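You operate a simulated robot arm through the tools that you are given. There is no shell and no other tool.

You run a simulated two-armed robot. Do the job below in one go: nothing can be reset, and whatever is moved stays where it is left.

## Task
Clip the white bag and the green bag shut and stand them on the yellow plate.
Fine: one press each; the third bag stays open. Set down upright: what you pick out.

It is judged by the outcome, as a careful person would: the job done as asked, and still so three seconds after it is handed in. It fails if anything else is knocked over, pushed out of place, dropped, spilled or broken.

## Robot
Two 7-joint arms with four-finger grippers on one trunk that stands fixed in place. Base frame: the origin is at the foot of the trunk, x ahead of it, y to its left, z up. Lengths are in m, angles in rad, forces in N, time in s.
The left shoulder is at [0.04, 0.181, 1.304], the right one opposite. With the tool pointing down near the work surface each hand reaches from about 0.22 to 0.82 m from the base axis, measured 20 degrees to its own side. Payload 3.67 kg a hand.
The tool frame of a hand sits at the grasp point between the pads (the TCP): z along the fingers, y along the line on which they close. The tips reach 0.028 m beyond it. The gripper opens to 0.112 m; its body begins 0.073 m behind the TCP.
Orientation is that of the tool frame in the base frame, as a unit quaternion [x, y, z, w]. With the fingers straight down and closing along the base's y, the tool's x points along the base's -x, its y along +y and its z along -z.

## Interface
- The arms move only by the tool send_rows. It takes "left_increments", "right_increments" or both (then of equal length, played together; a hand with none holds still); each is one flat list of numbers, 7 for each row, row after row: the shift along the base's x, y, z in m, then the turn, a rotation vector about the base's x, y, z in rad, then the finger opening in m, from 0 to 0.112. In form: [tx, ty, tz, rx, ry, rz, fingers, tx, ty, tz, rx, ry, rz, fingers, ...]. A call has 1 to 20 rows; each row shifts and turns the commanded pose from where the row before left it. Rows are played at 5 a second. More than 0.05 m and 0.15 rad between two rows, or a gripper value outside its range, and nothing of the call is played. Where a pose cannot be reached the arm comes as near as it can. A force on the tool above 40 N (or 10 N above the force at the start of the call, whichever is more), or a blocked arm, ends the call early, and 0.2 s more pass. Each finger travels about 0.0724 m/s and halts on what it meets, pressing with about 44 N; the grip force reading is that of the motor and also rises with nothing between the fingers. The clock runs only during rows and for 0.2 s after the last one: add rows that do not move to give the fingers time. It gives the time, the measured TCP pose, the force on the tool (base axes), the opening and the grip force at its end, in the units of the frame above (readings bear some noise), with the torque about the TCP (base axes, N m) and any sound that the robot's microphone picked up.
- Cameras (640 x 400 px; columns grow to the right, rows downward): "scene" is now at [0.0917, -0.0495, 1.5363]; the picture's right is [-0.55, -0.83, 0.00], its down [-0.47, 0.31, -0.83] and it looks along [0.69, -0.46, -0.56] (base axes); focal length 344 px, centre (320, 200). "left" rides on the left gripper at [0.06, 0.018, -0.104] in its tool frame; the picture's right is [-0.29, 0.96, 0.00], its down [-0.80, -0.24, -0.55] and it looks along [-0.53, -0.16, 0.83] (tool axes); focal length 234 px, centre (320, 200). "right" rides on the right gripper at [0.06, -0.018, -0.104] in its tool frame; the picture's right is [0.29, 0.96, 0.00], its down [-0.80, 0.24, -0.55] and it looks along [-0.53, 0.16, 0.83] (tool axes); focal length 234 px, centre (320, 200). There is no depth. A picture from a camera that has moved, and an enlarged one, comes with that camera's place and axes in the base frame and with its lens.
- snapshot(camera): a new picture of that camera. No time passes.
- lift_body(by): moves the trunk up (or, below 0, down) by that many m; the arms and the scene camera ride with it, the base frame stays. It gives what a move gives, with no picture.
- head_to(pan, tilt): turns the head with the scene camera to pan (to the left, within 1.501 rad either way) and tilt (down, from -0.506 to 1.204), counted from straight ahead of the robot. It gives what a move gives.
- inspect(camera, box): a new picture of the part [left, top, right, bottom] of that camera's present view, enlarged. No time passes.
- hand_in(): hands the job in; it is judged then, once.

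Places have to be worked out from the pictures, the camera data and where the tool is seen. Open the grippers and draw the arms clear of the work before you hand the job in, unless the task says otherwise.

The tools are called after "Emit:" as name(argument=value, ...) on one line, values as JSON. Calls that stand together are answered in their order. send_rows: Moves the arms, as the interface text tells. Its arguments: {"type":"object","properties":{"left_increments":{"type":"array","items":{"type":"number"}},"right_increments":{"type":"array","items":{"type":"number"}}},"required":[]} The other tools are called the same way: lift_body (by) moves the trunk up or down; head_to (pan, tilt) turns the head that bears the scene camera; snapshot (camera) takes a picture; inspect (camera, box) takes an enlarged picture of a part of a camera's view; hand_in () hands the job in.

At the start:

```text
t: 0.0
left_position: [0.3485, -0.0435, 1.2758]
left_ee_rot: [0.0, 1.0, 0.0, 0.0]
left_contact_force: [0.4, 0.1, 0.4]
left_wrist_torque: [-0.01, 0.0, 0.01]
left_grip_width: 0.112
left_grip_force: 0.0
right_position: [0.3474, -0.3716, 1.2865]
right_ee_rot: [-0.001, 1.0, -0.001, 0.0]
right_contact_force: [0.0, 0.1, -0.8]
right_wrist_torque: [-0.01, -0.01, 0.03]
right_grip_width: 0.112
right_grip_force: 0.0
trunk travel left (down, up): [-0.425, 0.089]
head pan, tilt (commanded): [-0.586, 0.593]
```

scene: 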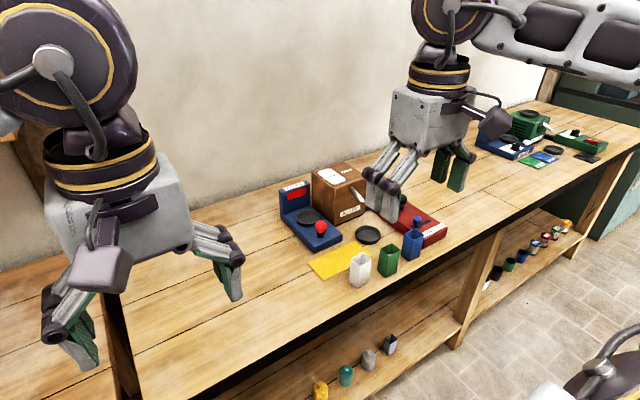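
right: 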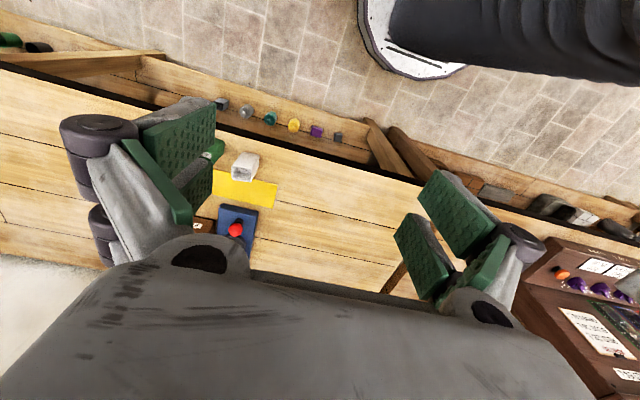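
left: 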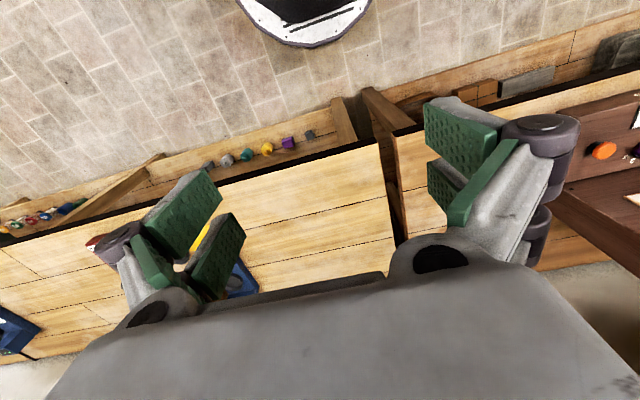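

I'll start by looking more closely at the bench objects: the bags, the plate, and the press-like devices.

Emit:
inspect(camera="scene", box=[260, 150, 460, 300])

Emit:
inspect(camera="scene", box=[460, 90, 640, 200])

Emit:
inspect(camera="right", box=[180, 80, 360, 260])

```text
2.67 times, centred on (360, 225) of scene
camera zoom: at [0.0917, -0.0495, 1.5363], right [-0.55, -0.83, 0.0], down [-0.47, 0.31, -0.83], along [0.69, -0.46, -0.56], focal length 918 px, centre (213, 133)
```

zoom: 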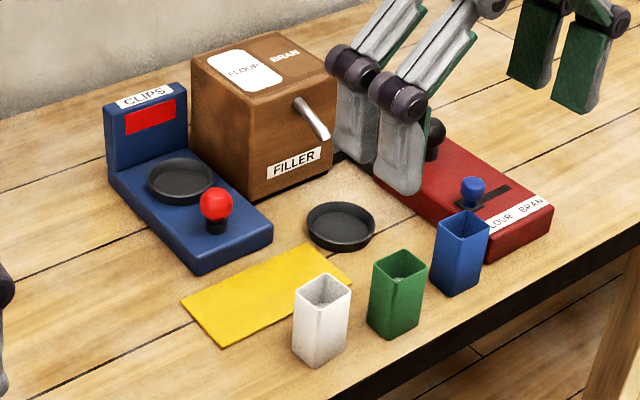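

```text
3.56 times, centred on (550, 145) of scene
camera zoom: at [0.0917, -0.0495, 1.5363], right [-0.55, -0.83, 0.0], down [-0.47, 0.31, -0.83], along [0.69, -0.46, -0.56], focal length 1224 px, centre (-498, 396)
```

zoom: 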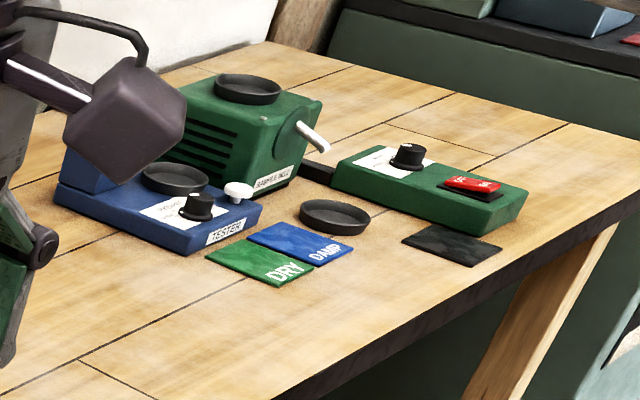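

```text
2.22 times, centred on (270, 170) of right
camera zoom: at [0.2849, -0.3903, 1.3893], right [-0.29, 0.96, 0.0], down [0.8, 0.24, 0.55], along [0.53, 0.16, -0.83], focal length 520 px, centre (431, 267)
```

zoom: 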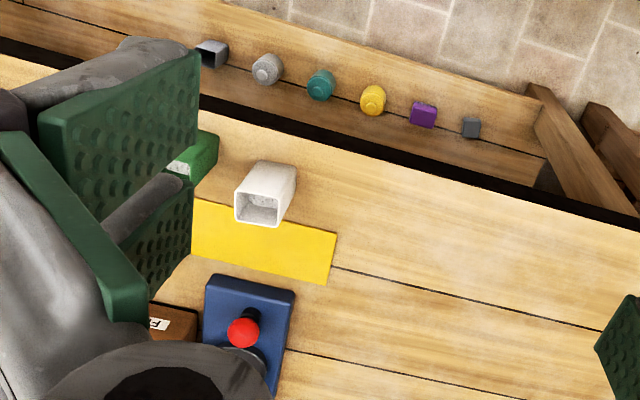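

The CLIPS station (dish plus red knob) is behind the yellow plate, and by triangulating I put the table at about z≈0.85. The white bag is near (0.56,-0.49), green near (0.54,-0.58), blue near (0.55,-0.67). I'll move the right hand, staying high, so its camera looks down at the station.

Emit:
send_rows(right_increments=[0.03, -0.036, -0.01, 0, 0, 0, 0.112, 0.03, -0.036, -0.02, 0, 0, 0, 0.112, 0.03, -0.036, -0.02, 0, 0, 0, 0.112, 0.03, -0.036, -0.02, 0, 0, 0, 0.112, 0.033, -0.034, -0.017, 0, 0, 0, 0.112, 0, 0, 0, 0, 0, 0, 0.112])

Emit:
snapshot(camera="right")

Emit:
snapshot(camera="scene")

```text
refused: row 2 steps farther than a row can; nothing moved
```

```text
taken
camera right: at [0.2849, -0.3903, 1.3893], right [-0.29, 0.96, 0.0], down [0.8, 0.24, 0.55], along [0.53, 0.16, -0.83], focal length 234 px, centre (320, 200)
```

right: 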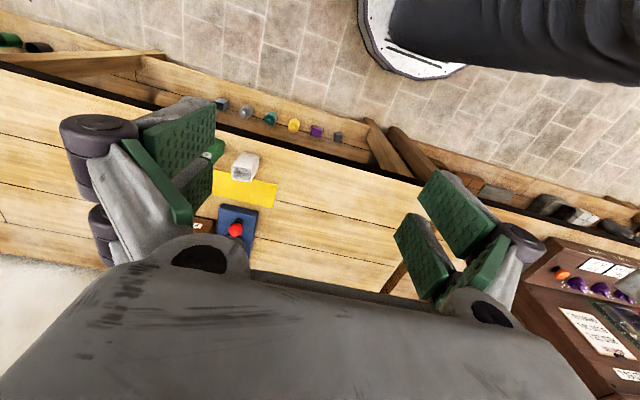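

```text
taken
camera scene: at [0.0917, -0.0495, 1.5363], right [-0.55, -0.83, 0.0], down [-0.47, 0.31, -0.83], along [0.69, -0.46, -0.56], focal length 344 px, centre (320, 200)
```

scene: 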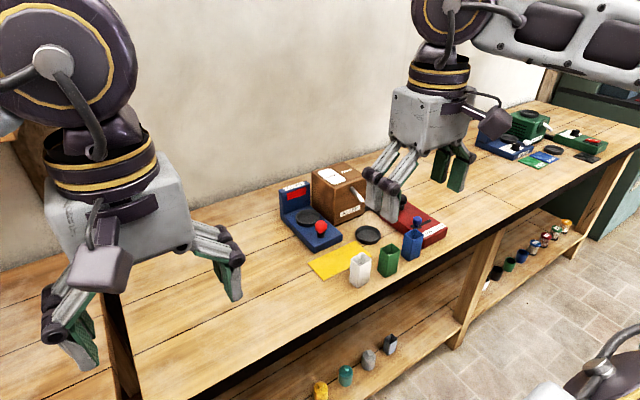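

The row step limit applies to the total shift, so I'll repeat the same move with smaller steps.

Emit:
send_rows(right_increments=[0.025, -0.03, -0.014, 0, 0, 0, 0.112, 0.025, -0.03, -0.014, 0, 0, 0, 0.112, 0.025, -0.03, -0.014, 0, 0, 0, 0.112, 0.025, -0.03, -0.014, 0, 0, 0, 0.112, 0.025, -0.03, -0.014, 0, 0, 0, 0.112, 0.025, -0.03, -0.014, 0, 0, 0, 0.112, 0, 0, 0, 0, 0, 0, 0.112])

Emit:
snapshot(camera="right")

Emit:
snapshot(camera="scene")

```text
t: 1.6
left_position: [0.3479, -0.0436, 1.277]
left_ee_rot: [0.0, 1.0, 0.0, 0.0]
left_contact_force: [0.0, -0.4, 0.7]
left_wrist_torque: [0.02, 0.0, -0.01]
left_grip_width: 0.1118
left_grip_force: 0.0
right_position: [0.4969, -0.5506, 1.2028]
right_ee_rot: [-0.001, 1.0, 0.0, 0.0]
right_contact_force: [0.0, -0.3, 0.2]
right_wrist_torque: [0.03, -0.03, 0.01]
right_grip_width: 0.1121
right_grip_force: 0.1
trunk travel left (down, up): [-0.425, 0.089]
head pan, tilt (commanded): [-0.586, 0.593]
```

```text
taken
camera right: at [0.4349, -0.5708, 1.3054], right [-0.29, 0.96, 0.0], down [0.8, 0.24, 0.55], along [0.53, 0.16, -0.83], focal length 234 px, centre (320, 200)
```

right: 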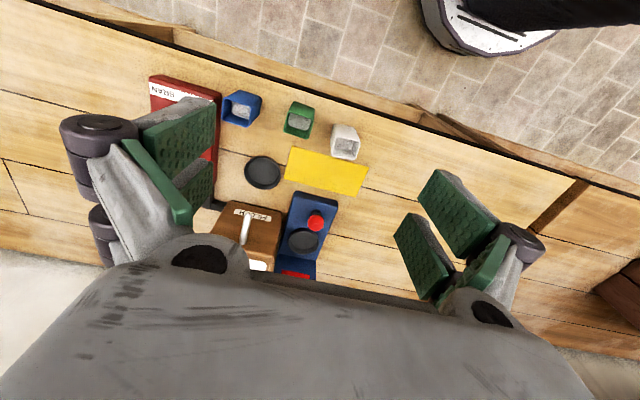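

```text
taken
camera scene: at [0.0912, -0.0495, 1.5363], right [-0.55, -0.83, 0.0], down [-0.47, 0.31, -0.83], along [0.69, -0.46, -0.56], focal length 344 px, centre (320, 200)
```

scene: 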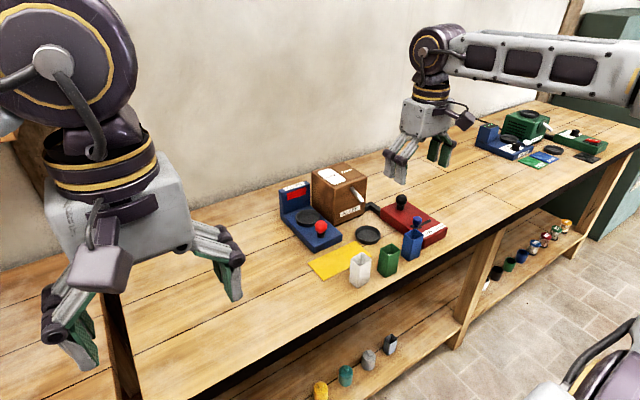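

Now I have a good top-down view. I'll enlarge both views to measure the station and see what the bags contain.

Emit:
inspect(camera="right", box=[200, 80, 400, 205])

Emit:
inspect(camera="right", box=[220, 160, 380, 280])

Emit:
inspect(camera="scene", box=[265, 155, 385, 230])

Emit:
inspect(camera="scene", box=[300, 180, 460, 300])

```text
3.20 times, centred on (300, 142) of right
camera zoom: at [0.4349, -0.5708, 1.3054], right [-0.29, 0.96, 0.0], down [0.8, 0.24, 0.55], along [0.53, 0.16, -0.83], focal length 749 px, centre (384, 384)
```

zoom: 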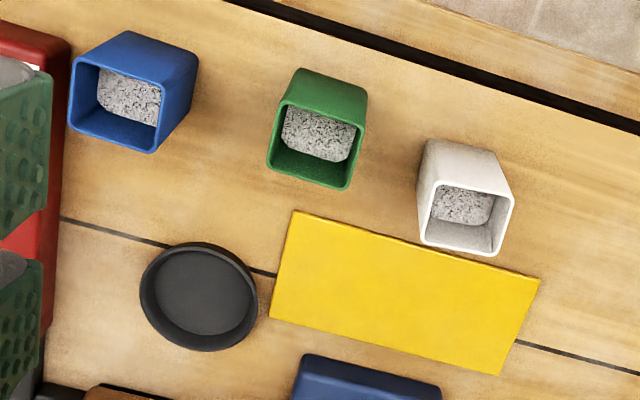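

```text
3.33 times, centred on (300, 220) of right
camera zoom: at [0.4349, -0.5708, 1.3054], right [-0.29, 0.96, 0.0], down [0.8, 0.24, 0.55], along [0.53, 0.16, -0.83], focal length 781 px, centre (387, 133)
```

zoom: 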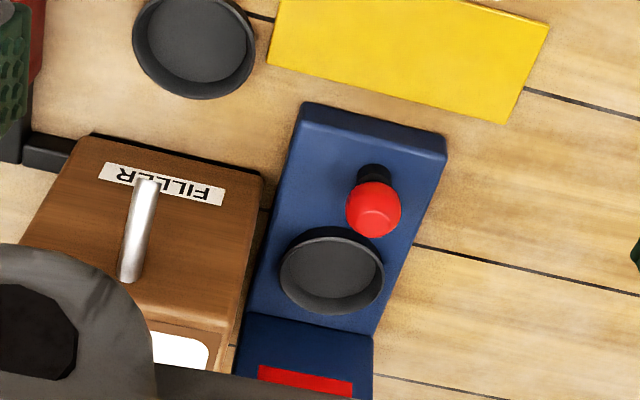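

```text
5.33 times, centred on (325, 192) of scene
camera zoom: at [0.0912, -0.0495, 1.5363], right [-0.55, -0.83, 0.0], down [-0.47, 0.31, -0.83], along [0.69, -0.46, -0.56], focal length 1836 px, centre (293, 240)
```

zoom: 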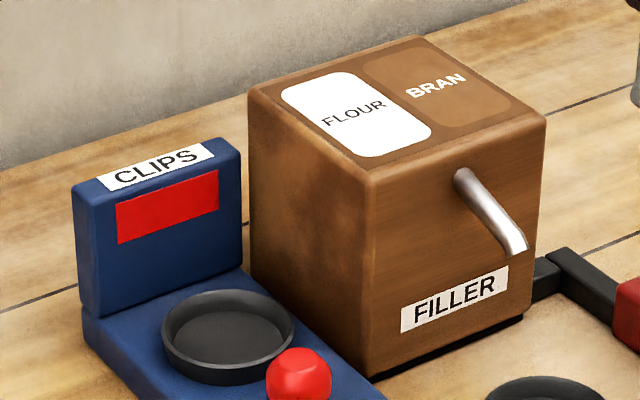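

```text
3.33 times, centred on (380, 240) of scene
camera zoom: at [0.0912, -0.0495, 1.5363], right [-0.55, -0.83, 0.0], down [-0.47, 0.31, -0.83], along [0.69, -0.46, -0.56], focal length 1147 px, centre (120, 67)
```

zoom: 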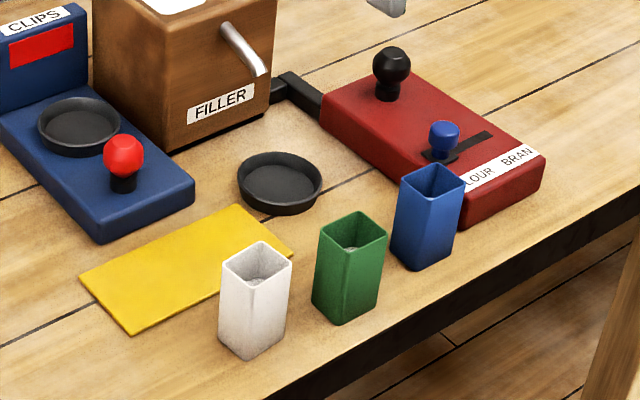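

The bags already hold grain, so each one only needs the clip. I place the dish rim at about (0.830,-0.494,0.887), the red knob at (0.744,-0.487,0.914), and the plate at x 0.616–0.694, y −0.577 to −0.406. Next I'll check finger thickness on the left gripper, since it is near the scene camera.

Emit:
inspect(camera="scene", box=[20, 200, 260, 380])

Emit:
inspect(camera="right", box=[40, 80, 240, 260])

Emit:
inspect(camera="scene", box=[370, 20, 490, 200])

```text
2.22 times, centred on (140, 290) of scene
camera zoom: at [0.0912, -0.0495, 1.5363], right [-0.55, -0.83, 0.0], down [-0.47, 0.31, -0.83], along [0.69, -0.46, -0.56], focal length 765 px, centre (720, 0)
```

zoom: 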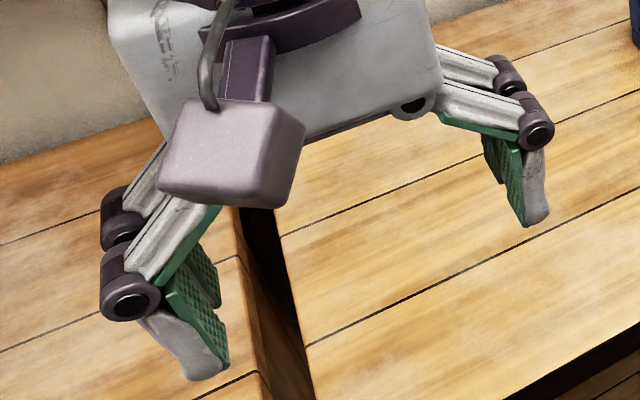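

```text
2.22 times, centred on (140, 170) of right
camera zoom: at [0.4349, -0.5708, 1.3054], right [-0.29, 0.96, 0.0], down [0.8, 0.24, 0.55], along [0.53, 0.16, -0.83], focal length 520 px, centre (720, 267)
```

zoom: 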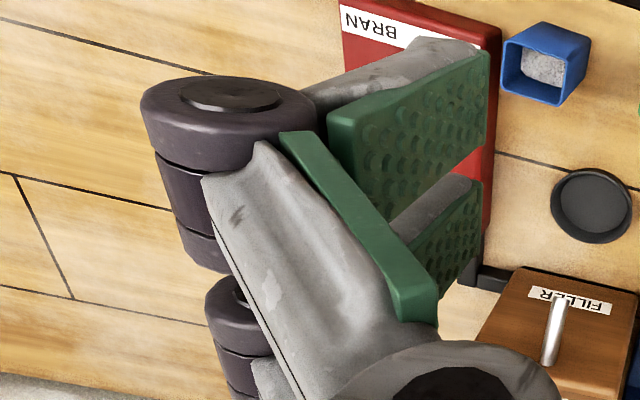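

```text
2.22 times, centred on (430, 110) of scene
camera zoom: at [0.0912, -0.0495, 1.5363], right [-0.55, -0.83, 0.0], down [-0.47, 0.31, -0.83], along [0.69, -0.46, -0.56], focal length 765 px, centre (76, 400)
```

zoom: 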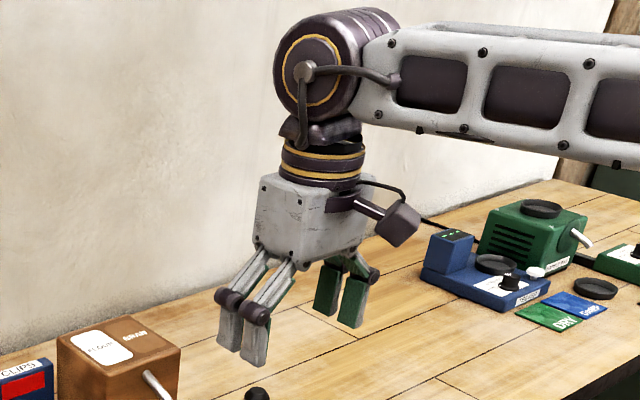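

The distal fingers are about 2 cm thick, so they fit between the bags at a modest opening. Reaching the dish takes a forward tilt of roughly 30°, so I'll tilt the right hand now and hover over the white bag to refine its position.

Emit:
send_rows(right_increments=[0.0138, 0.0128, -0.0286, 0, -0.131, 0, 0.09, 0.0138, 0.0128, -0.0286, 0, -0.131, 0, 0.07, 0.0138, 0.0128, -0.0286, 0, -0.131, 0, 0.066, 0.0138, 0.0128, -0.0286, 0, -0.131, 0, 0.066, 0.0138, 0.0128, -0.0286, 0, 0, 0, 0.066, 0, 0, 0, 0, 0, 0, 0.066, 0, 0, 0, 0, 0, 0, 0.066])

Emit:
snapshot(camera="right")

Emit:
snapshot(camera="scene")

```text
t: 3.2
left_position: [0.3473, -0.0427, 1.2771]
left_ee_rot: [-0.001, 1.0, 0.001, 0.0]
left_contact_force: [0.6, 0.5, 0.0]
left_wrist_torque: [0.0, -0.01, 0.0]
left_grip_width: 0.1122
left_grip_force: 0.0
right_position: [0.5633, -0.4857, 1.058]
right_ee_rot: [-0.001, 0.966, 0.0, 0.26]
right_contact_force: [0.1, -0.2, 0.1]
right_wrist_torque: [0.01, 0.03, -0.02]
right_grip_width: 0.0659
right_grip_force: 0.0
trunk travel left (down, up): [-0.425, 0.089]
head pan, tilt (commanded): [-0.586, 0.593]
```

```text
taken
camera right: at [0.4579, -0.5061, 1.1158], right [-0.25, 0.96, -0.14], down [0.41, 0.24, 0.88], along [0.88, 0.16, -0.45], focal length 234 px, centre (320, 200)
```

right: 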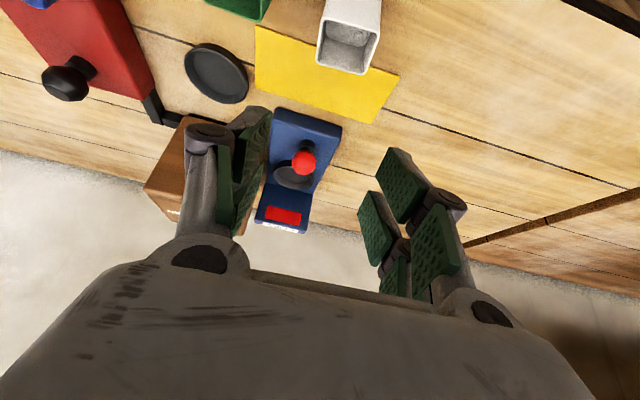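

```text
taken
camera scene: at [0.0911, -0.0488, 1.5364], right [-0.55, -0.83, 0.0], down [-0.47, 0.31, -0.83], along [0.69, -0.46, -0.56], focal length 344 px, centre (320, 200)
```

scene: 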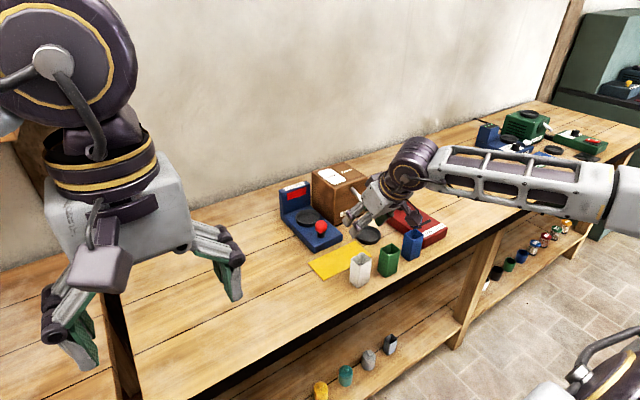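

The tilted hover pose was reached exactly. I'll zoom in on the white bag and the station from this viewpoint to refine positions.

Emit:
inspect(camera="right", box=[220, 0, 420, 125])

Emit:
inspect(camera="right", box=[230, 90, 390, 240])

Emit:
inspect(camera="scene", box=[330, 180, 450, 300])

```text
3.20 times, centred on (320, 62) of right
camera zoom: at [0.4579, -0.5061, 1.1158], right [-0.25, 0.96, -0.14], down [0.41, 0.24, 0.88], along [0.88, 0.16, -0.45], focal length 749 px, centre (320, 640)
```

zoom: 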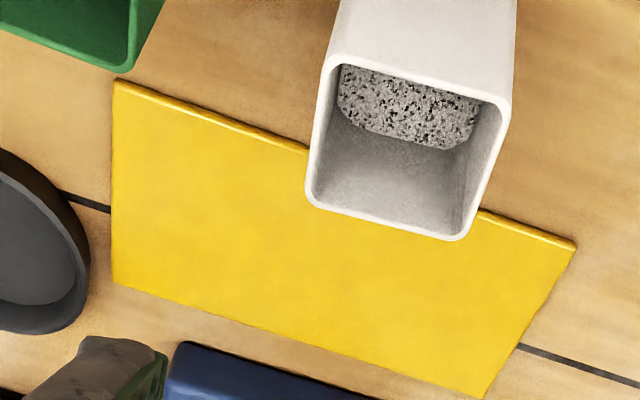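

```text
2.67 times, centred on (310, 165) of right
camera zoom: at [0.4579, -0.5061, 1.1158], right [-0.25, 0.96, -0.14], down [0.41, 0.24, 0.88], along [0.88, 0.16, -0.45], focal length 624 px, centre (347, 293)
```

zoom: 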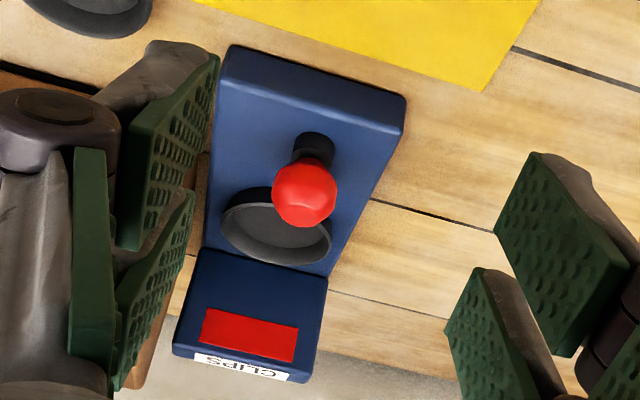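

```text
3.33 times, centred on (390, 240) of scene
camera zoom: at [0.0911, -0.0488, 1.5364], right [-0.55, -0.83, 0.0], down [-0.47, 0.31, -0.83], along [0.69, -0.46, -0.56], focal length 1147 px, centre (87, 67)
```

zoom: 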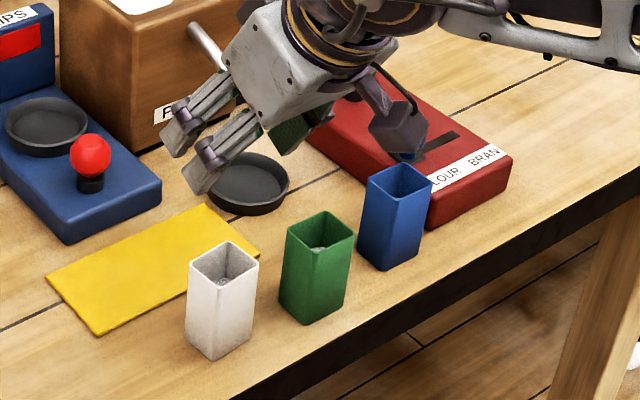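

I refine the white bag's rim centre to about (0.5655,-0.4865), top z≈0.926, with a yaw of about +6°. I'll match that yaw, descend partway with the fingers straddling it, and check.

Emit:
send_rows(right_increments=[0.001, -0.0004, -0.02, 0, 0, 0.05, 0.066, 0.0012, -0.0004, -0.03, 0, 0, 0.05, 0.066, 0, 0, -0.03, 0, 0, 0, 0.066, 0, 0, -0.013, 0, 0, 0, 0.066, 0, 0, 0, 0, 0, 0, 0.066])

Emit:
snapshot(camera="right")

Emit:
inspect(camera="scene", box=[300, 180, 460, 300])

```text
t: 4.4
left_position: [0.3489, -0.0423, 1.2755]
left_ee_rot: [0.0, 1.0, 0.0, 0.0]
left_contact_force: [0.0, -0.7, -0.3]
left_wrist_torque: [0.01, 0.0, -0.01]
left_grip_width: 0.1118
left_grip_force: 0.1
right_position: [0.5662, -0.4856, 0.9667]
right_ee_rot: [-0.049, 0.965, 0.013, 0.258]
right_contact_force: [-1.0, -0.6, 0.8]
right_wrist_torque: [0.0, 0.02, -0.02]
right_grip_width: 0.066
right_grip_force: 0.0
trunk travel left (down, up): [-0.425, 0.089]
head pan, tilt (commanded): [-0.586, 0.593]
```

```text
taken
camera right: at [0.4635, -0.5167, 1.0258], right [-0.34, 0.93, -0.14], down [0.39, 0.28, 0.88], along [0.86, 0.25, -0.46], focal length 234 px, centre (320, 200)
```

right: 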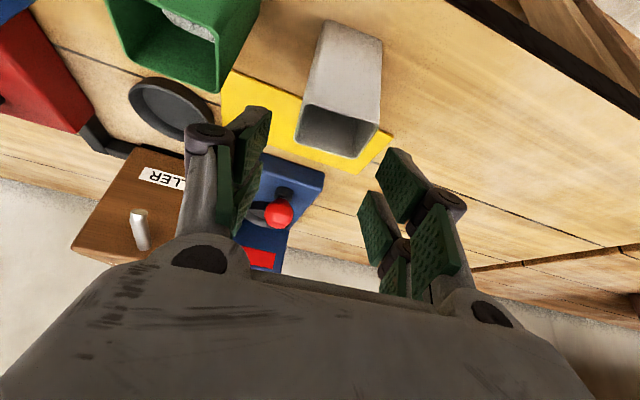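

```text
3.33 times, centred on (380, 240) of scene
camera zoom: at [0.0917, -0.0496, 1.5363], right [-0.55, -0.83, 0.0], down [-0.47, 0.31, -0.83], along [0.69, -0.46, -0.56], focal length 1147 px, centre (120, 67)
```

zoom: 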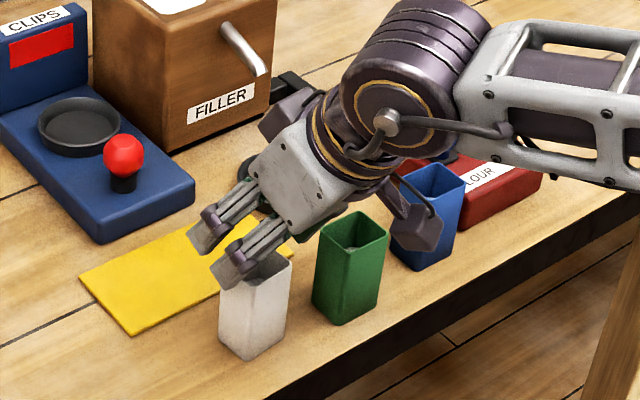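

The hand is aligned in yaw and about 5 cm above the grasp height. I'll zoom once more to verify the bag is laterally centred between the pads before lowering.

Emit:
inspect(camera="right", box=[220, 80, 420, 205])

```text
3.20 times, centred on (320, 142) of right
camera zoom: at [0.4635, -0.5167, 1.0258], right [-0.34, 0.93, -0.14], down [0.39, 0.28, 0.88], along [0.86, 0.25, -0.46], focal length 749 px, centre (320, 384)
```

zoom: 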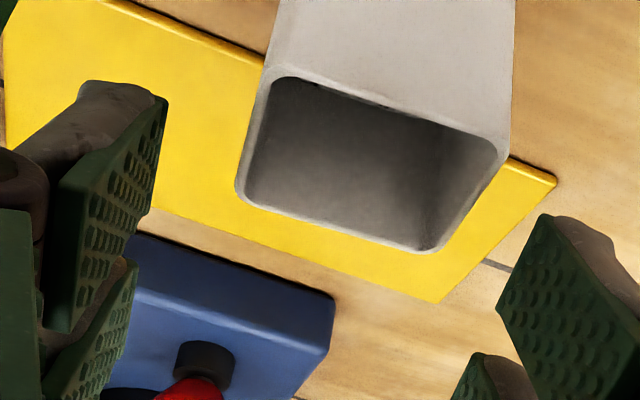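

The rim centre works out to (0.5667,-0.487), within 2 mm of the TCP. I'll lower to TCP z≈0.912 with the fingers straddling the bag.

Emit:
send_rows(right_increments=[0, -0.001, -0.015, 0, 0, 0, 0.066, 0, 0, -0.015, 0, 0, 0, 0.066, 0, 0, -0.015, 0, 0, 0, 0.066, 0, 0, -0.01, 0, 0, 0, 0.066, 0, 0, 0, 0, 0, 0, 0.066])

Emit:
snapshot(camera="right")

Emit:
inspect(camera="scene", box=[320, 200, 420, 300])

```text
t: 5.6
left_position: [0.3482, -0.0417, 1.2768]
left_ee_rot: [0.0, 1.0, 0.0, 0.0]
left_contact_force: [0.1, 0.9, 0.5]
left_wrist_torque: [-0.02, -0.02, -0.01]
left_grip_width: 0.1119
left_grip_force: 0.1
right_position: [0.567, -0.4888, 0.911]
right_ee_rot: [-0.049, 0.965, 0.013, 0.259]
right_contact_force: [0.3, 0.5, 0.1]
right_wrist_torque: [0.04, 0.0, 0.0]
right_grip_width: 0.066
right_grip_force: 0.0
trunk travel left (down, up): [-0.425, 0.089]
head pan, tilt (commanded): [-0.586, 0.593]
```

```text
taken
camera right: at [0.4643, -0.5189, 0.9706], right [-0.34, 0.93, -0.14], down [0.39, 0.28, 0.88], along [0.86, 0.25, -0.46], focal length 234 px, centre (320, 200)
```

right: 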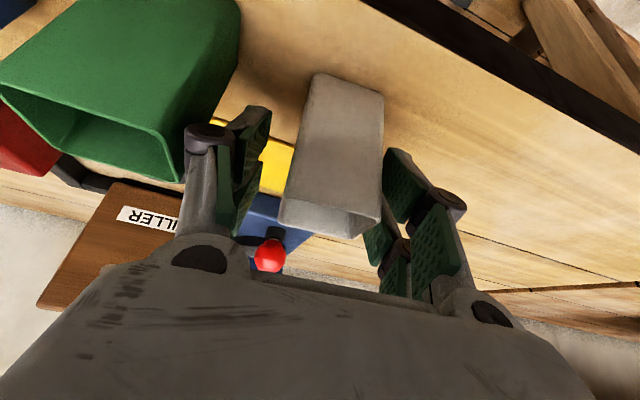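

```text
4.00 times, centred on (370, 250) of scene
camera zoom: at [0.0917, -0.0495, 1.5363], right [-0.55, -0.83, 0.0], down [-0.47, 0.31, -0.83], along [0.69, -0.46, -0.56], focal length 1377 px, centre (120, 0)
```

zoom: 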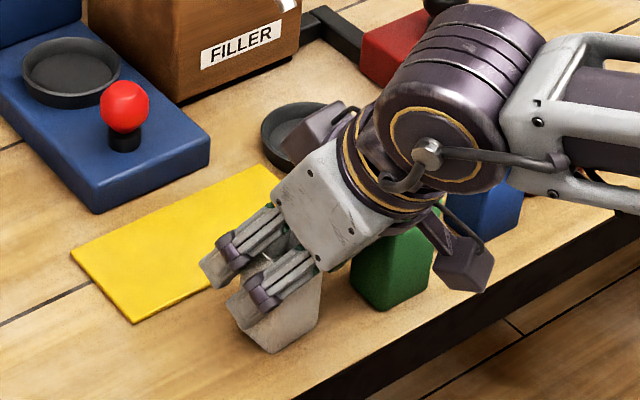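

Hand is in place with no contact force. I'll close the fingers gently onto the white bag.

Emit:
send_rows(right_increments=[0, 0, 0, 0, 0, 0, 0.056, 0, 0, 0, 0, 0, 0, 0.048, 0, 0, 0, 0, 0, 0, 0.042, 0, 0, 0, 0, 0, 0, 0.036, 0, 0, 0, 0, 0, 0, 0.03, 0, 0, 0, 0, 0, 0, 0.03])

Emit:
snapshot(camera="right")

Emit:
inspect(camera="scene", box=[320, 200, 420, 300])

```text
t: 7.0
left_position: [0.3483, -0.0428, 1.2762]
left_ee_rot: [-0.001, 1.0, 0.0, 0.001]
left_contact_force: [1.0, 0.0, -0.8]
left_wrist_torque: [0.01, -0.01, 0.01]
left_grip_width: 0.1121
left_grip_force: 0.0
right_position: [0.5668, -0.4889, 0.9131]
right_ee_rot: [-0.048, 0.965, 0.013, 0.258]
right_contact_force: [0.5, 0.8, 0.5]
right_wrist_torque: [0.1, 0.01, 0.0]
right_grip_width: 0.0431
right_grip_force: 44.2
trunk travel left (down, up): [-0.425, 0.089]
head pan, tilt (commanded): [-0.586, 0.593]
```

```text
taken
camera right: at [0.4643, -0.5188, 0.9708], right [-0.34, 0.93, -0.14], down [0.39, 0.28, 0.88], along [0.86, 0.25, -0.46], focal length 234 px, centre (320, 200)
```

right: 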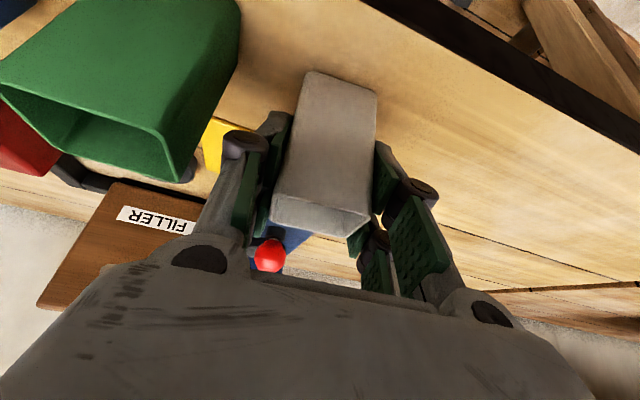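

```text
4.00 times, centred on (370, 250) of scene
camera zoom: at [0.0916, -0.0494, 1.5363], right [-0.55, -0.83, 0.0], down [-0.47, 0.31, -0.83], along [0.69, -0.46, -0.56], focal length 1377 px, centre (120, 0)
```

zoom: 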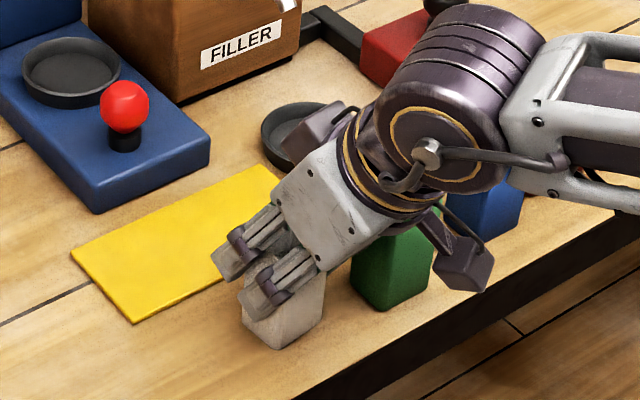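

The bag is held at 0.043 m with 44 N. I'll lift it straight up about 13 cm and check that it stays upright and secure.

Emit:
send_rows(right_increments=[0, 0, 0.01, 0, 0, 0, 0.03, 0, 0, 0.02, 0, 0, 0, 0.03, 0, 0, 0.025, 0, 0, 0, 0.03, 0, 0, 0.025, 0, 0, 0, 0.03, 0, 0, 0.025, 0, 0, 0, 0.03, 0, 0, 0.025, 0, 0, 0, 0.03, 0, 0, 0.01, 0, 0, 0, 0.03])

Emit:
snapshot(camera="right")

Emit:
inspect(camera="scene", box=[300, 150, 460, 270])

```text
t: 8.6
left_position: [0.3481, -0.0433, 1.2775]
left_ee_rot: [0.0, 1.0, 0.0, 0.0]
left_contact_force: [0.0, 0.1, -0.2]
left_wrist_torque: [0.05, 0.0, 0.01]
left_grip_width: 0.1121
left_grip_force: 0.0
right_position: [0.5667, -0.4879, 1.0508]
right_ee_rot: [-0.049, 0.965, 0.013, 0.258]
right_contact_force: [0.7, -0.7, -0.7]
right_wrist_torque: [0.04, -0.01, 0.0]
right_grip_width: 0.043
right_grip_force: 44.2
trunk travel left (down, up): [-0.425, 0.089]
head pan, tilt (commanded): [-0.586, 0.593]
```

```text
taken
camera right: at [0.4644, -0.5184, 1.1103], right [-0.34, 0.93, -0.14], down [0.39, 0.28, 0.88], along [0.86, 0.25, -0.46], focal length 234 px, centre (320, 200)
```

right: 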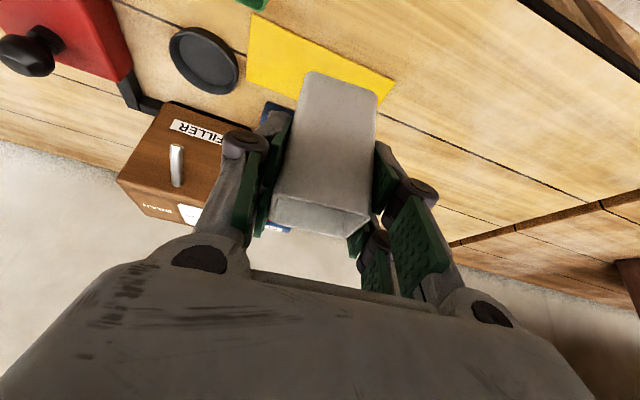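

```text
3.33 times, centred on (380, 210) of scene
camera zoom: at [0.0919, -0.0497, 1.5362], right [-0.55, -0.83, 0.0], down [-0.47, 0.31, -0.83], along [0.69, -0.46, -0.56], focal length 1147 px, centre (120, 167)
```

zoom: 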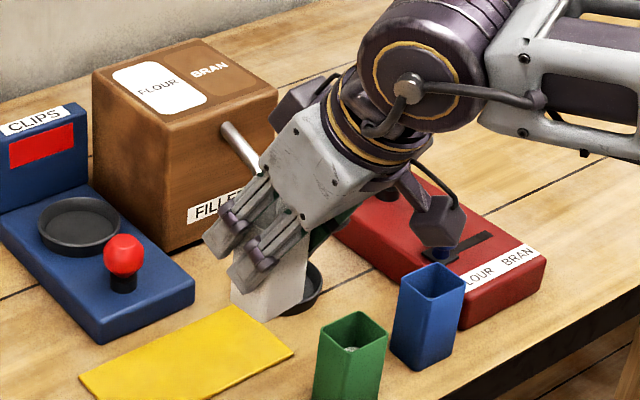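

The bag is lifted cleanly and upright. I'll zoom in on the clip station to pin down the dish centre more accurately before carrying the bag over.

Emit:
inspect(camera="scene", box=[275, 170, 355, 260])

Emit:
inspect(camera="scene", box=[290, 198, 330, 223])

```text
4.44 times, centred on (315, 215) of scene
camera zoom: at [0.0919, -0.0497, 1.5362], right [-0.55, -0.83, 0.0], down [-0.47, 0.31, -0.83], along [0.69, -0.46, -0.56], focal length 1530 px, centre (342, 133)
```

zoom: 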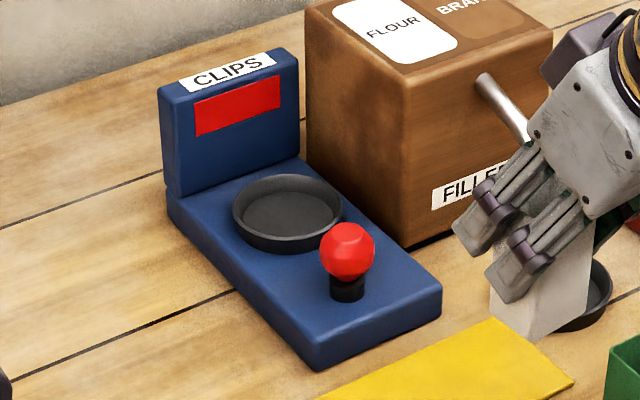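

```text
16.00 times, centred on (310, 210) of scene
camera zoom: at [0.0919, -0.0497, 1.5362], right [-0.55, -0.83, 0.0], down [-0.47, 0.31, -0.83], along [0.69, -0.46, -0.56], focal length 5507 px, centre (480, 32)
```

zoom: 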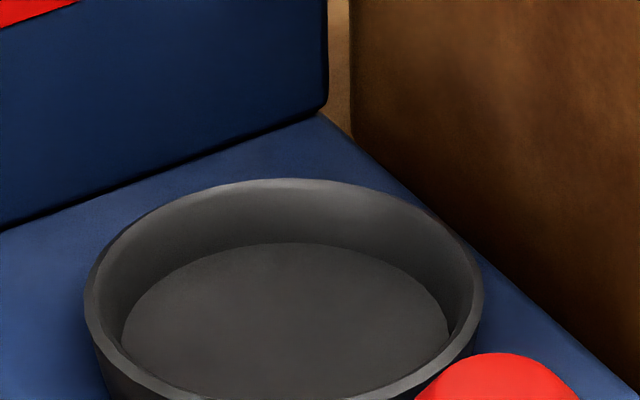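

I estimate the dish centre at (0.831,-0.494) with its rim at z≈0.89. I'll carry the bag over at a safe height, squaring the yaw back to zero, and check that the arm reaches.

Emit:
send_rows(right_increments=[0.02, -0.001, 0, 0, 0, -0.02, 0.03, 0.033, -0.001, 0, 0, 0, -0.02, 0.03, 0.033, -0.001, 0, 0, 0, -0.02, 0.03, 0.033, -0.001, 0, 0, 0, -0.02, 0.03, 0.033, -0.001, 0, 0, 0, -0.02, 0.03, 0.033, -0.001, 0, 0, 0, 0, 0.03, 0.033, 0, 0, 0, 0, 0, 0.03, 0.026, 0, 0, 0, 0, 0, 0.03, 0.02, 0, 0, 0, 0, 0, 0.03, 0, 0, 0, 0, 0, 0, 0.03])

Emit:
snapshot(camera="right")

Emit:
inspect(camera="scene", box=[260, 130, 420, 250])

```text
t: 10.8
left_position: [0.3491, -0.0442, 1.2758]
left_ee_rot: [0.0, 1.0, -0.001, -0.001]
left_contact_force: [0.1, 0.6, 0.4]
left_wrist_torque: [-0.02, 0.02, -0.03]
left_grip_width: 0.1117
left_grip_force: 0.1
right_position: [0.7947, -0.4947, 1.0522]
right_ee_rot: [0.0, 0.966, 0.0, 0.26]
right_contact_force: [-0.8, -0.3, -0.5]
right_wrist_torque: [-0.01, 0.0, 0.01]
right_grip_width: 0.0434
right_grip_force: 44.0
right hand out of reach, approached as far as the arm can: row 8, 9
trunk travel left (down, up): [-0.425, 0.089]
head pan, tilt (commanded): [-0.586, 0.593]
```

```text
taken
camera right: at [0.6897, -0.5146, 1.1103], right [-0.25, 0.96, -0.14], down [0.41, 0.24, 0.88], along [0.88, 0.16, -0.46], focal length 234 px, centre (320, 200)
```

right: 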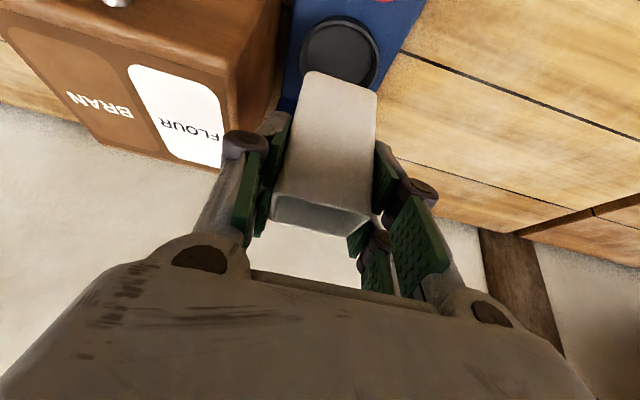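

```text
3.33 times, centred on (340, 190) of scene
camera zoom: at [0.0922, -0.0497, 1.5362], right [-0.55, -0.83, 0.0], down [-0.47, 0.31, -0.83], along [0.69, -0.46, -0.56], focal length 1147 px, centre (253, 233)
```

zoom: 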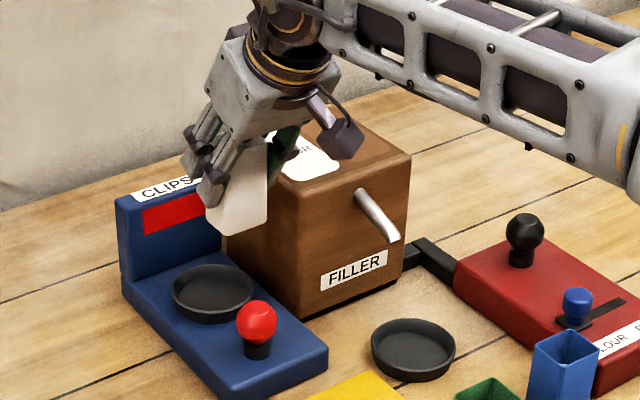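

The reach limit is x≈0.795 at this 30° tilt, so a steeper grip of about 40° is needed for the dish. I'll bring the bag back over free table at about (0.56,-0.43), set it down upright, and re-grip it. First I'll move part of the way to see where the commanded pose stands.

Emit:
send_rows(right_increments=[-0.03, 0.004, 0, 0, 0, 0, 0.03, -0.04, 0.008, 0, 0, 0, 0, 0.03, -0.04, 0.01, 0, 0, 0, 0, 0.03, 0, 0, 0, 0, 0, 0, 0.03])

```text
t: 11.8
left_position: [0.3491, -0.0428, 1.2765]
left_ee_rot: [0.0, 1.0, -0.001, 0.0]
left_contact_force: [-0.5, -0.3, -0.4]
left_wrist_torque: [0.02, 0.02, 0.0]
left_grip_width: 0.112
left_grip_force: 0.0
right_position: [0.6841, -0.4708, 1.0507]
right_ee_rot: [-0.001, 0.966, 0.0, 0.259]
right_contact_force: [-0.3, 0.0, -0.7]
right_wrist_torque: [0.0, 0.01, 0.03]
right_grip_width: 0.0434
right_grip_force: 43.9
trunk travel left (down, up): [-0.425, 0.089]
head pan, tilt (commanded): [-0.586, 0.593]
```

The commanded pose follows the reached pose. I'll continue to (0.56,-0.43) and lower until the bag's bottom is about 2 cm above the table.

Emit:
send_rows(right_increments=[-0.031, 0.0104, 0, 0, 0, 0, 0.03, -0.031, 0.0104, 0, 0, 0, 0, 0.03, -0.031, 0.0104, 0, 0, 0, 0, 0.03, -0.031, 0.0104, 0, 0, 0, 0, 0.03, 0, 0, -0.03, 0, 0, 0, 0.03, 0, 0, -0.03, 0, 0, 0, 0.03, 0, 0, -0.03, 0, 0, 0, 0.03, 0, 0, -0.03, 0, 0, 0, 0.03, 0, 0, 0, 0, 0, 0, 0.03])

Emit:
inspect(camera="scene", box=[280, 190, 440, 310])

Emit:
snapshot(camera="right")

```text
t: 13.8
left_position: [0.3476, -0.0424, 1.2775]
left_ee_rot: [-0.001, 1.0, 0.0, 0.0]
left_contact_force: [-0.8, 0.0, 0.5]
left_wrist_torque: [0.01, -0.02, -0.01]
left_grip_width: 0.1121
left_grip_force: 0.0
right_position: [0.5588, -0.4297, 0.9306]
right_ee_rot: [0.001, 0.966, -0.001, 0.26]
right_contact_force: [-0.4, 0.8, -1.8]
right_wrist_torque: [0.01, 0.01, -0.01]
right_grip_width: 0.0433
right_grip_force: 43.8
trunk travel left (down, up): [-0.425, 0.089]
head pan, tilt (commanded): [-0.586, 0.593]
```

```text
3.33 times, centred on (360, 250) of scene
camera zoom: at [0.0915, -0.0494, 1.5363], right [-0.55, -0.83, 0.0], down [-0.47, 0.31, -0.83], along [0.69, -0.46, -0.56], focal length 1147 px, centre (187, 33)
```

zoom: 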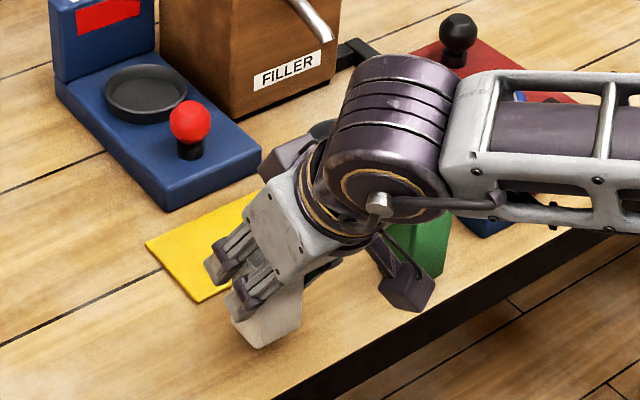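

```text
taken
camera right: at [0.4543, -0.4477, 0.9899], right [-0.25, 0.96, -0.14], down [0.41, 0.24, 0.88], along [0.88, 0.16, -0.45], focal length 234 px, centre (320, 200)
```

right: 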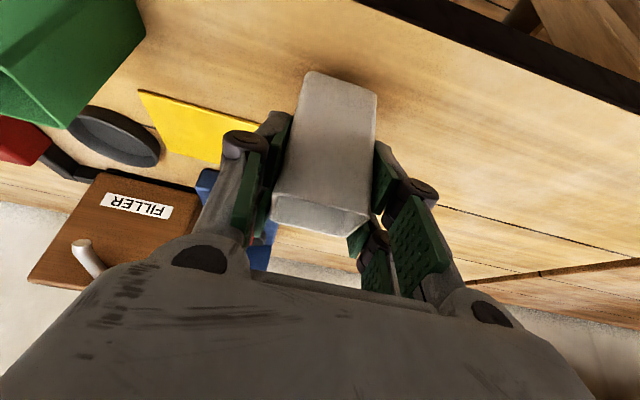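

The bag bottom is about 1.8 cm above the table. I'll lower in small steps and watch the force.

Emit:
send_rows(right_increments=[0, 0, -0.01, 0, 0, 0, 0.03, 0, 0, -0.005, 0, 0, 0, 0.03, 0, 0, -0.003, 0, 0, 0, 0.03, 0, 0, 0, 0, 0, 0, 0.03])

```text
t: 14.8
left_position: [0.3483, -0.0432, 1.2754]
left_ee_rot: [0.0, 1.0, 0.0, 0.0]
left_contact_force: [-0.3, -0.8, -0.2]
left_wrist_torque: [-0.02, 0.0, 0.02]
left_grip_width: 0.1123
left_grip_force: 0.1
right_position: [0.5605, -0.4286, 0.9117]
right_ee_rot: [0.0, 0.966, 0.0, 0.258]
right_contact_force: [0.0, 0.8, -1.2]
right_wrist_torque: [-0.01, 0.01, 0.01]
right_grip_width: 0.0435
right_grip_force: 44.2
trunk travel left (down, up): [-0.425, 0.089]
head pan, tilt (commanded): [-0.586, 0.593]
```

There's no clear contact yet, so I'll go down another 1–2 mm in tiny steps.

Emit:
send_rows(right_increments=[0, 0, -0.001, 0, 0, 0, 0.03, 0, 0, 0, 0, 0, 0, 0.03])

Emit:
inspect(camera="scene", box=[320, 240, 400, 300])

```text
t: 15.4
left_position: [0.3478, -0.0424, 1.2757]
left_ee_rot: [0.0, 1.0, -0.001, -0.001]
left_contact_force: [0.5, 0.4, 0.3]
left_wrist_torque: [0.0, 0.02, 0.02]
left_grip_width: 0.1122
left_grip_force: 0.0
right_position: [0.5604, -0.4309, 0.9129]
right_ee_rot: [0.0, 0.966, -0.001, 0.26]
right_contact_force: [-0.6, 0.8, 2.0]
right_wrist_torque: [-0.04, 0.08, -0.02]
right_grip_width: 0.0433
right_grip_force: 44.3
trunk travel left (down, up): [-0.425, 0.089]
head pan, tilt (commanded): [-0.586, 0.593]
```

```text
6.67 times, centred on (360, 270) of scene
camera zoom: at [0.0914, -0.0493, 1.5363], right [-0.55, -0.83, 0.0], down [-0.47, 0.31, -0.83], along [0.69, -0.46, -0.56], focal length 2294 px, centre (53, -267)
```

zoom: 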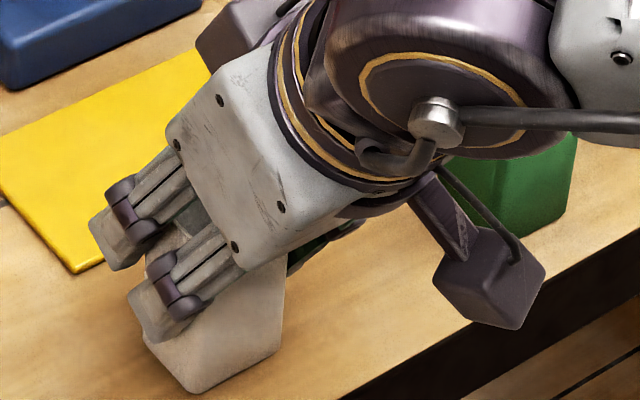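

Light contact (Fz +2 N) shows the bag is resting on the table. I'll open the fingers, then rotate the tool to 40° in place, raise it 5 mm, and look.

Emit:
send_rows(right_increments=[0, 0, 0, 0, 0, 0, 0.046, 0, 0, 0, 0, 0, 0, 0.056, 0, 0, 0, 0, 0, 0, 0.066, 0, 0, 0, 0, 0, 0, 0.066, 0, 0, 0.003, 0, -0.06, 0, 0.066, 0, 0, 0.002, 0, -0.06, 0, 0.066, 0, 0, 0, 0, -0.055, 0, 0.066, 0, 0, 0, 0, 0, 0, 0.066])

Emit:
snapshot(camera="right")

Emit:
inspect(camera="scene", box=[300, 220, 420, 310])

```text
t: 17.2
left_position: [0.349, -0.0438, 1.2771]
left_ee_rot: [0.0, 1.0, 0.0, 0.0]
left_contact_force: [-0.1, 0.8, 0.3]
left_wrist_torque: [-0.04, 0.01, -0.01]
left_grip_width: 0.1118
left_grip_force: 0.1
right_position: [0.5608, -0.431, 0.9172]
right_ee_rot: [-0.001, 0.939, 0.001, 0.343]
right_contact_force: [-0.5, -1.0, -0.6]
right_wrist_torque: [0.0, -0.01, 0.0]
right_grip_width: 0.066
right_grip_force: 0.1
trunk travel left (down, up): [-0.425, 0.089]
head pan, tilt (commanded): [-0.586, 0.593]
```

```text
taken
camera right: at [0.4467, -0.4507, 0.9575], right [-0.22, 0.96, -0.19], down [0.25, 0.24, 0.94], along [0.94, 0.16, -0.29], focal length 234 px, centre (320, 200)
```

right: 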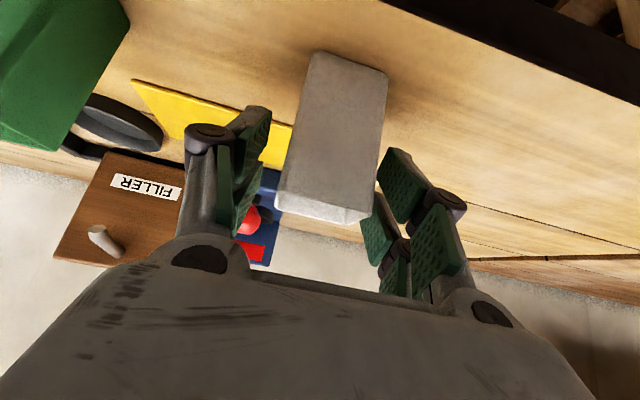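

```text
4.44 times, centred on (360, 265) of scene
camera zoom: at [0.0917, -0.0495, 1.5363], right [-0.55, -0.83, 0.0], down [-0.47, 0.31, -0.83], along [0.69, -0.46, -0.56], focal length 1530 px, centre (142, -89)
```

zoom: 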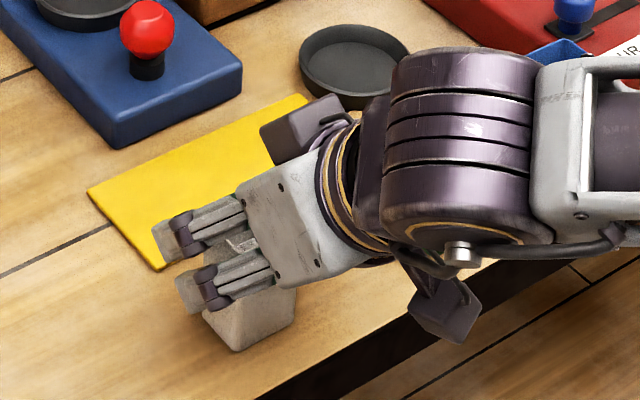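

The bag stands upright on the table and the tool is now at 40°. I'll close on it again.

Emit:
send_rows(right_increments=[0, 0, 0, 0, 0, 0, 0.054, 0, 0, 0, 0, 0, 0, 0.046, 0, 0, 0, 0, 0, 0, 0.038, 0, 0, 0, 0, 0, 0, 0.03, 0, 0, 0, 0, 0, 0, 0.03, 0, 0, 0.01, 0, 0, 0, 0.03, 0, 0, 0.02, 0, 0, 0, 0.03, 0, 0, 0, 0, 0, 0, 0.03])

Emit:
snapshot(camera="right")

Emit:
inspect(camera="scene", box=[300, 210, 420, 300])

```text
t: 19.0
left_position: [0.3487, -0.0421, 1.2765]
left_ee_rot: [0.0, 1.0, 0.0, -0.001]
left_contact_force: [0.0, 0.3, -0.4]
left_wrist_torque: [0.02, 0.02, 0.04]
left_grip_width: 0.1119
left_grip_force: 0.0
right_position: [0.561, -0.4315, 0.947]
right_ee_rot: [0.0, 0.94, 0.0, 0.342]
right_contact_force: [-0.6, 0.7, -1.3]
right_wrist_torque: [0.01, -0.03, 0.03]
right_grip_width: 0.0431
right_grip_force: 43.6
trunk travel left (down, up): [-0.425, 0.089]
head pan, tilt (commanded): [-0.586, 0.593]
```

```text
taken
camera right: at [0.4476, -0.451, 0.9867], right [-0.22, 0.96, -0.19], down [0.25, 0.24, 0.94], along [0.94, 0.16, -0.3], focal length 234 px, centre (320, 200)
```

right: 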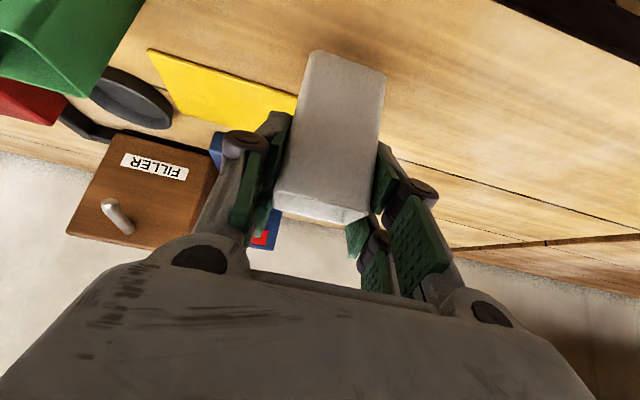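

```text
4.44 times, centred on (360, 255) of scene
camera zoom: at [0.0921, -0.0499, 1.5362], right [-0.55, -0.83, 0.0], down [-0.47, 0.31, -0.83], along [0.69, -0.46, -0.56], focal length 1530 px, centre (142, -44)
```

zoom: 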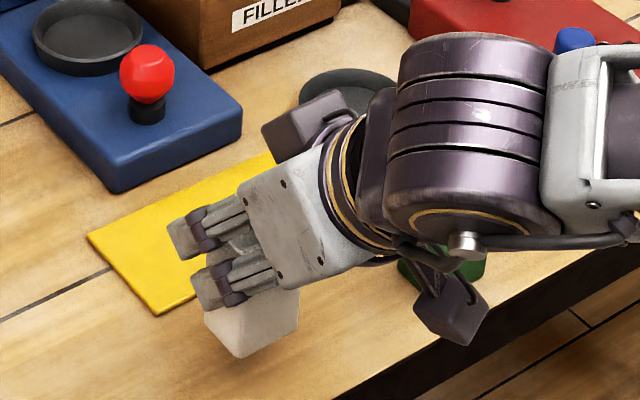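

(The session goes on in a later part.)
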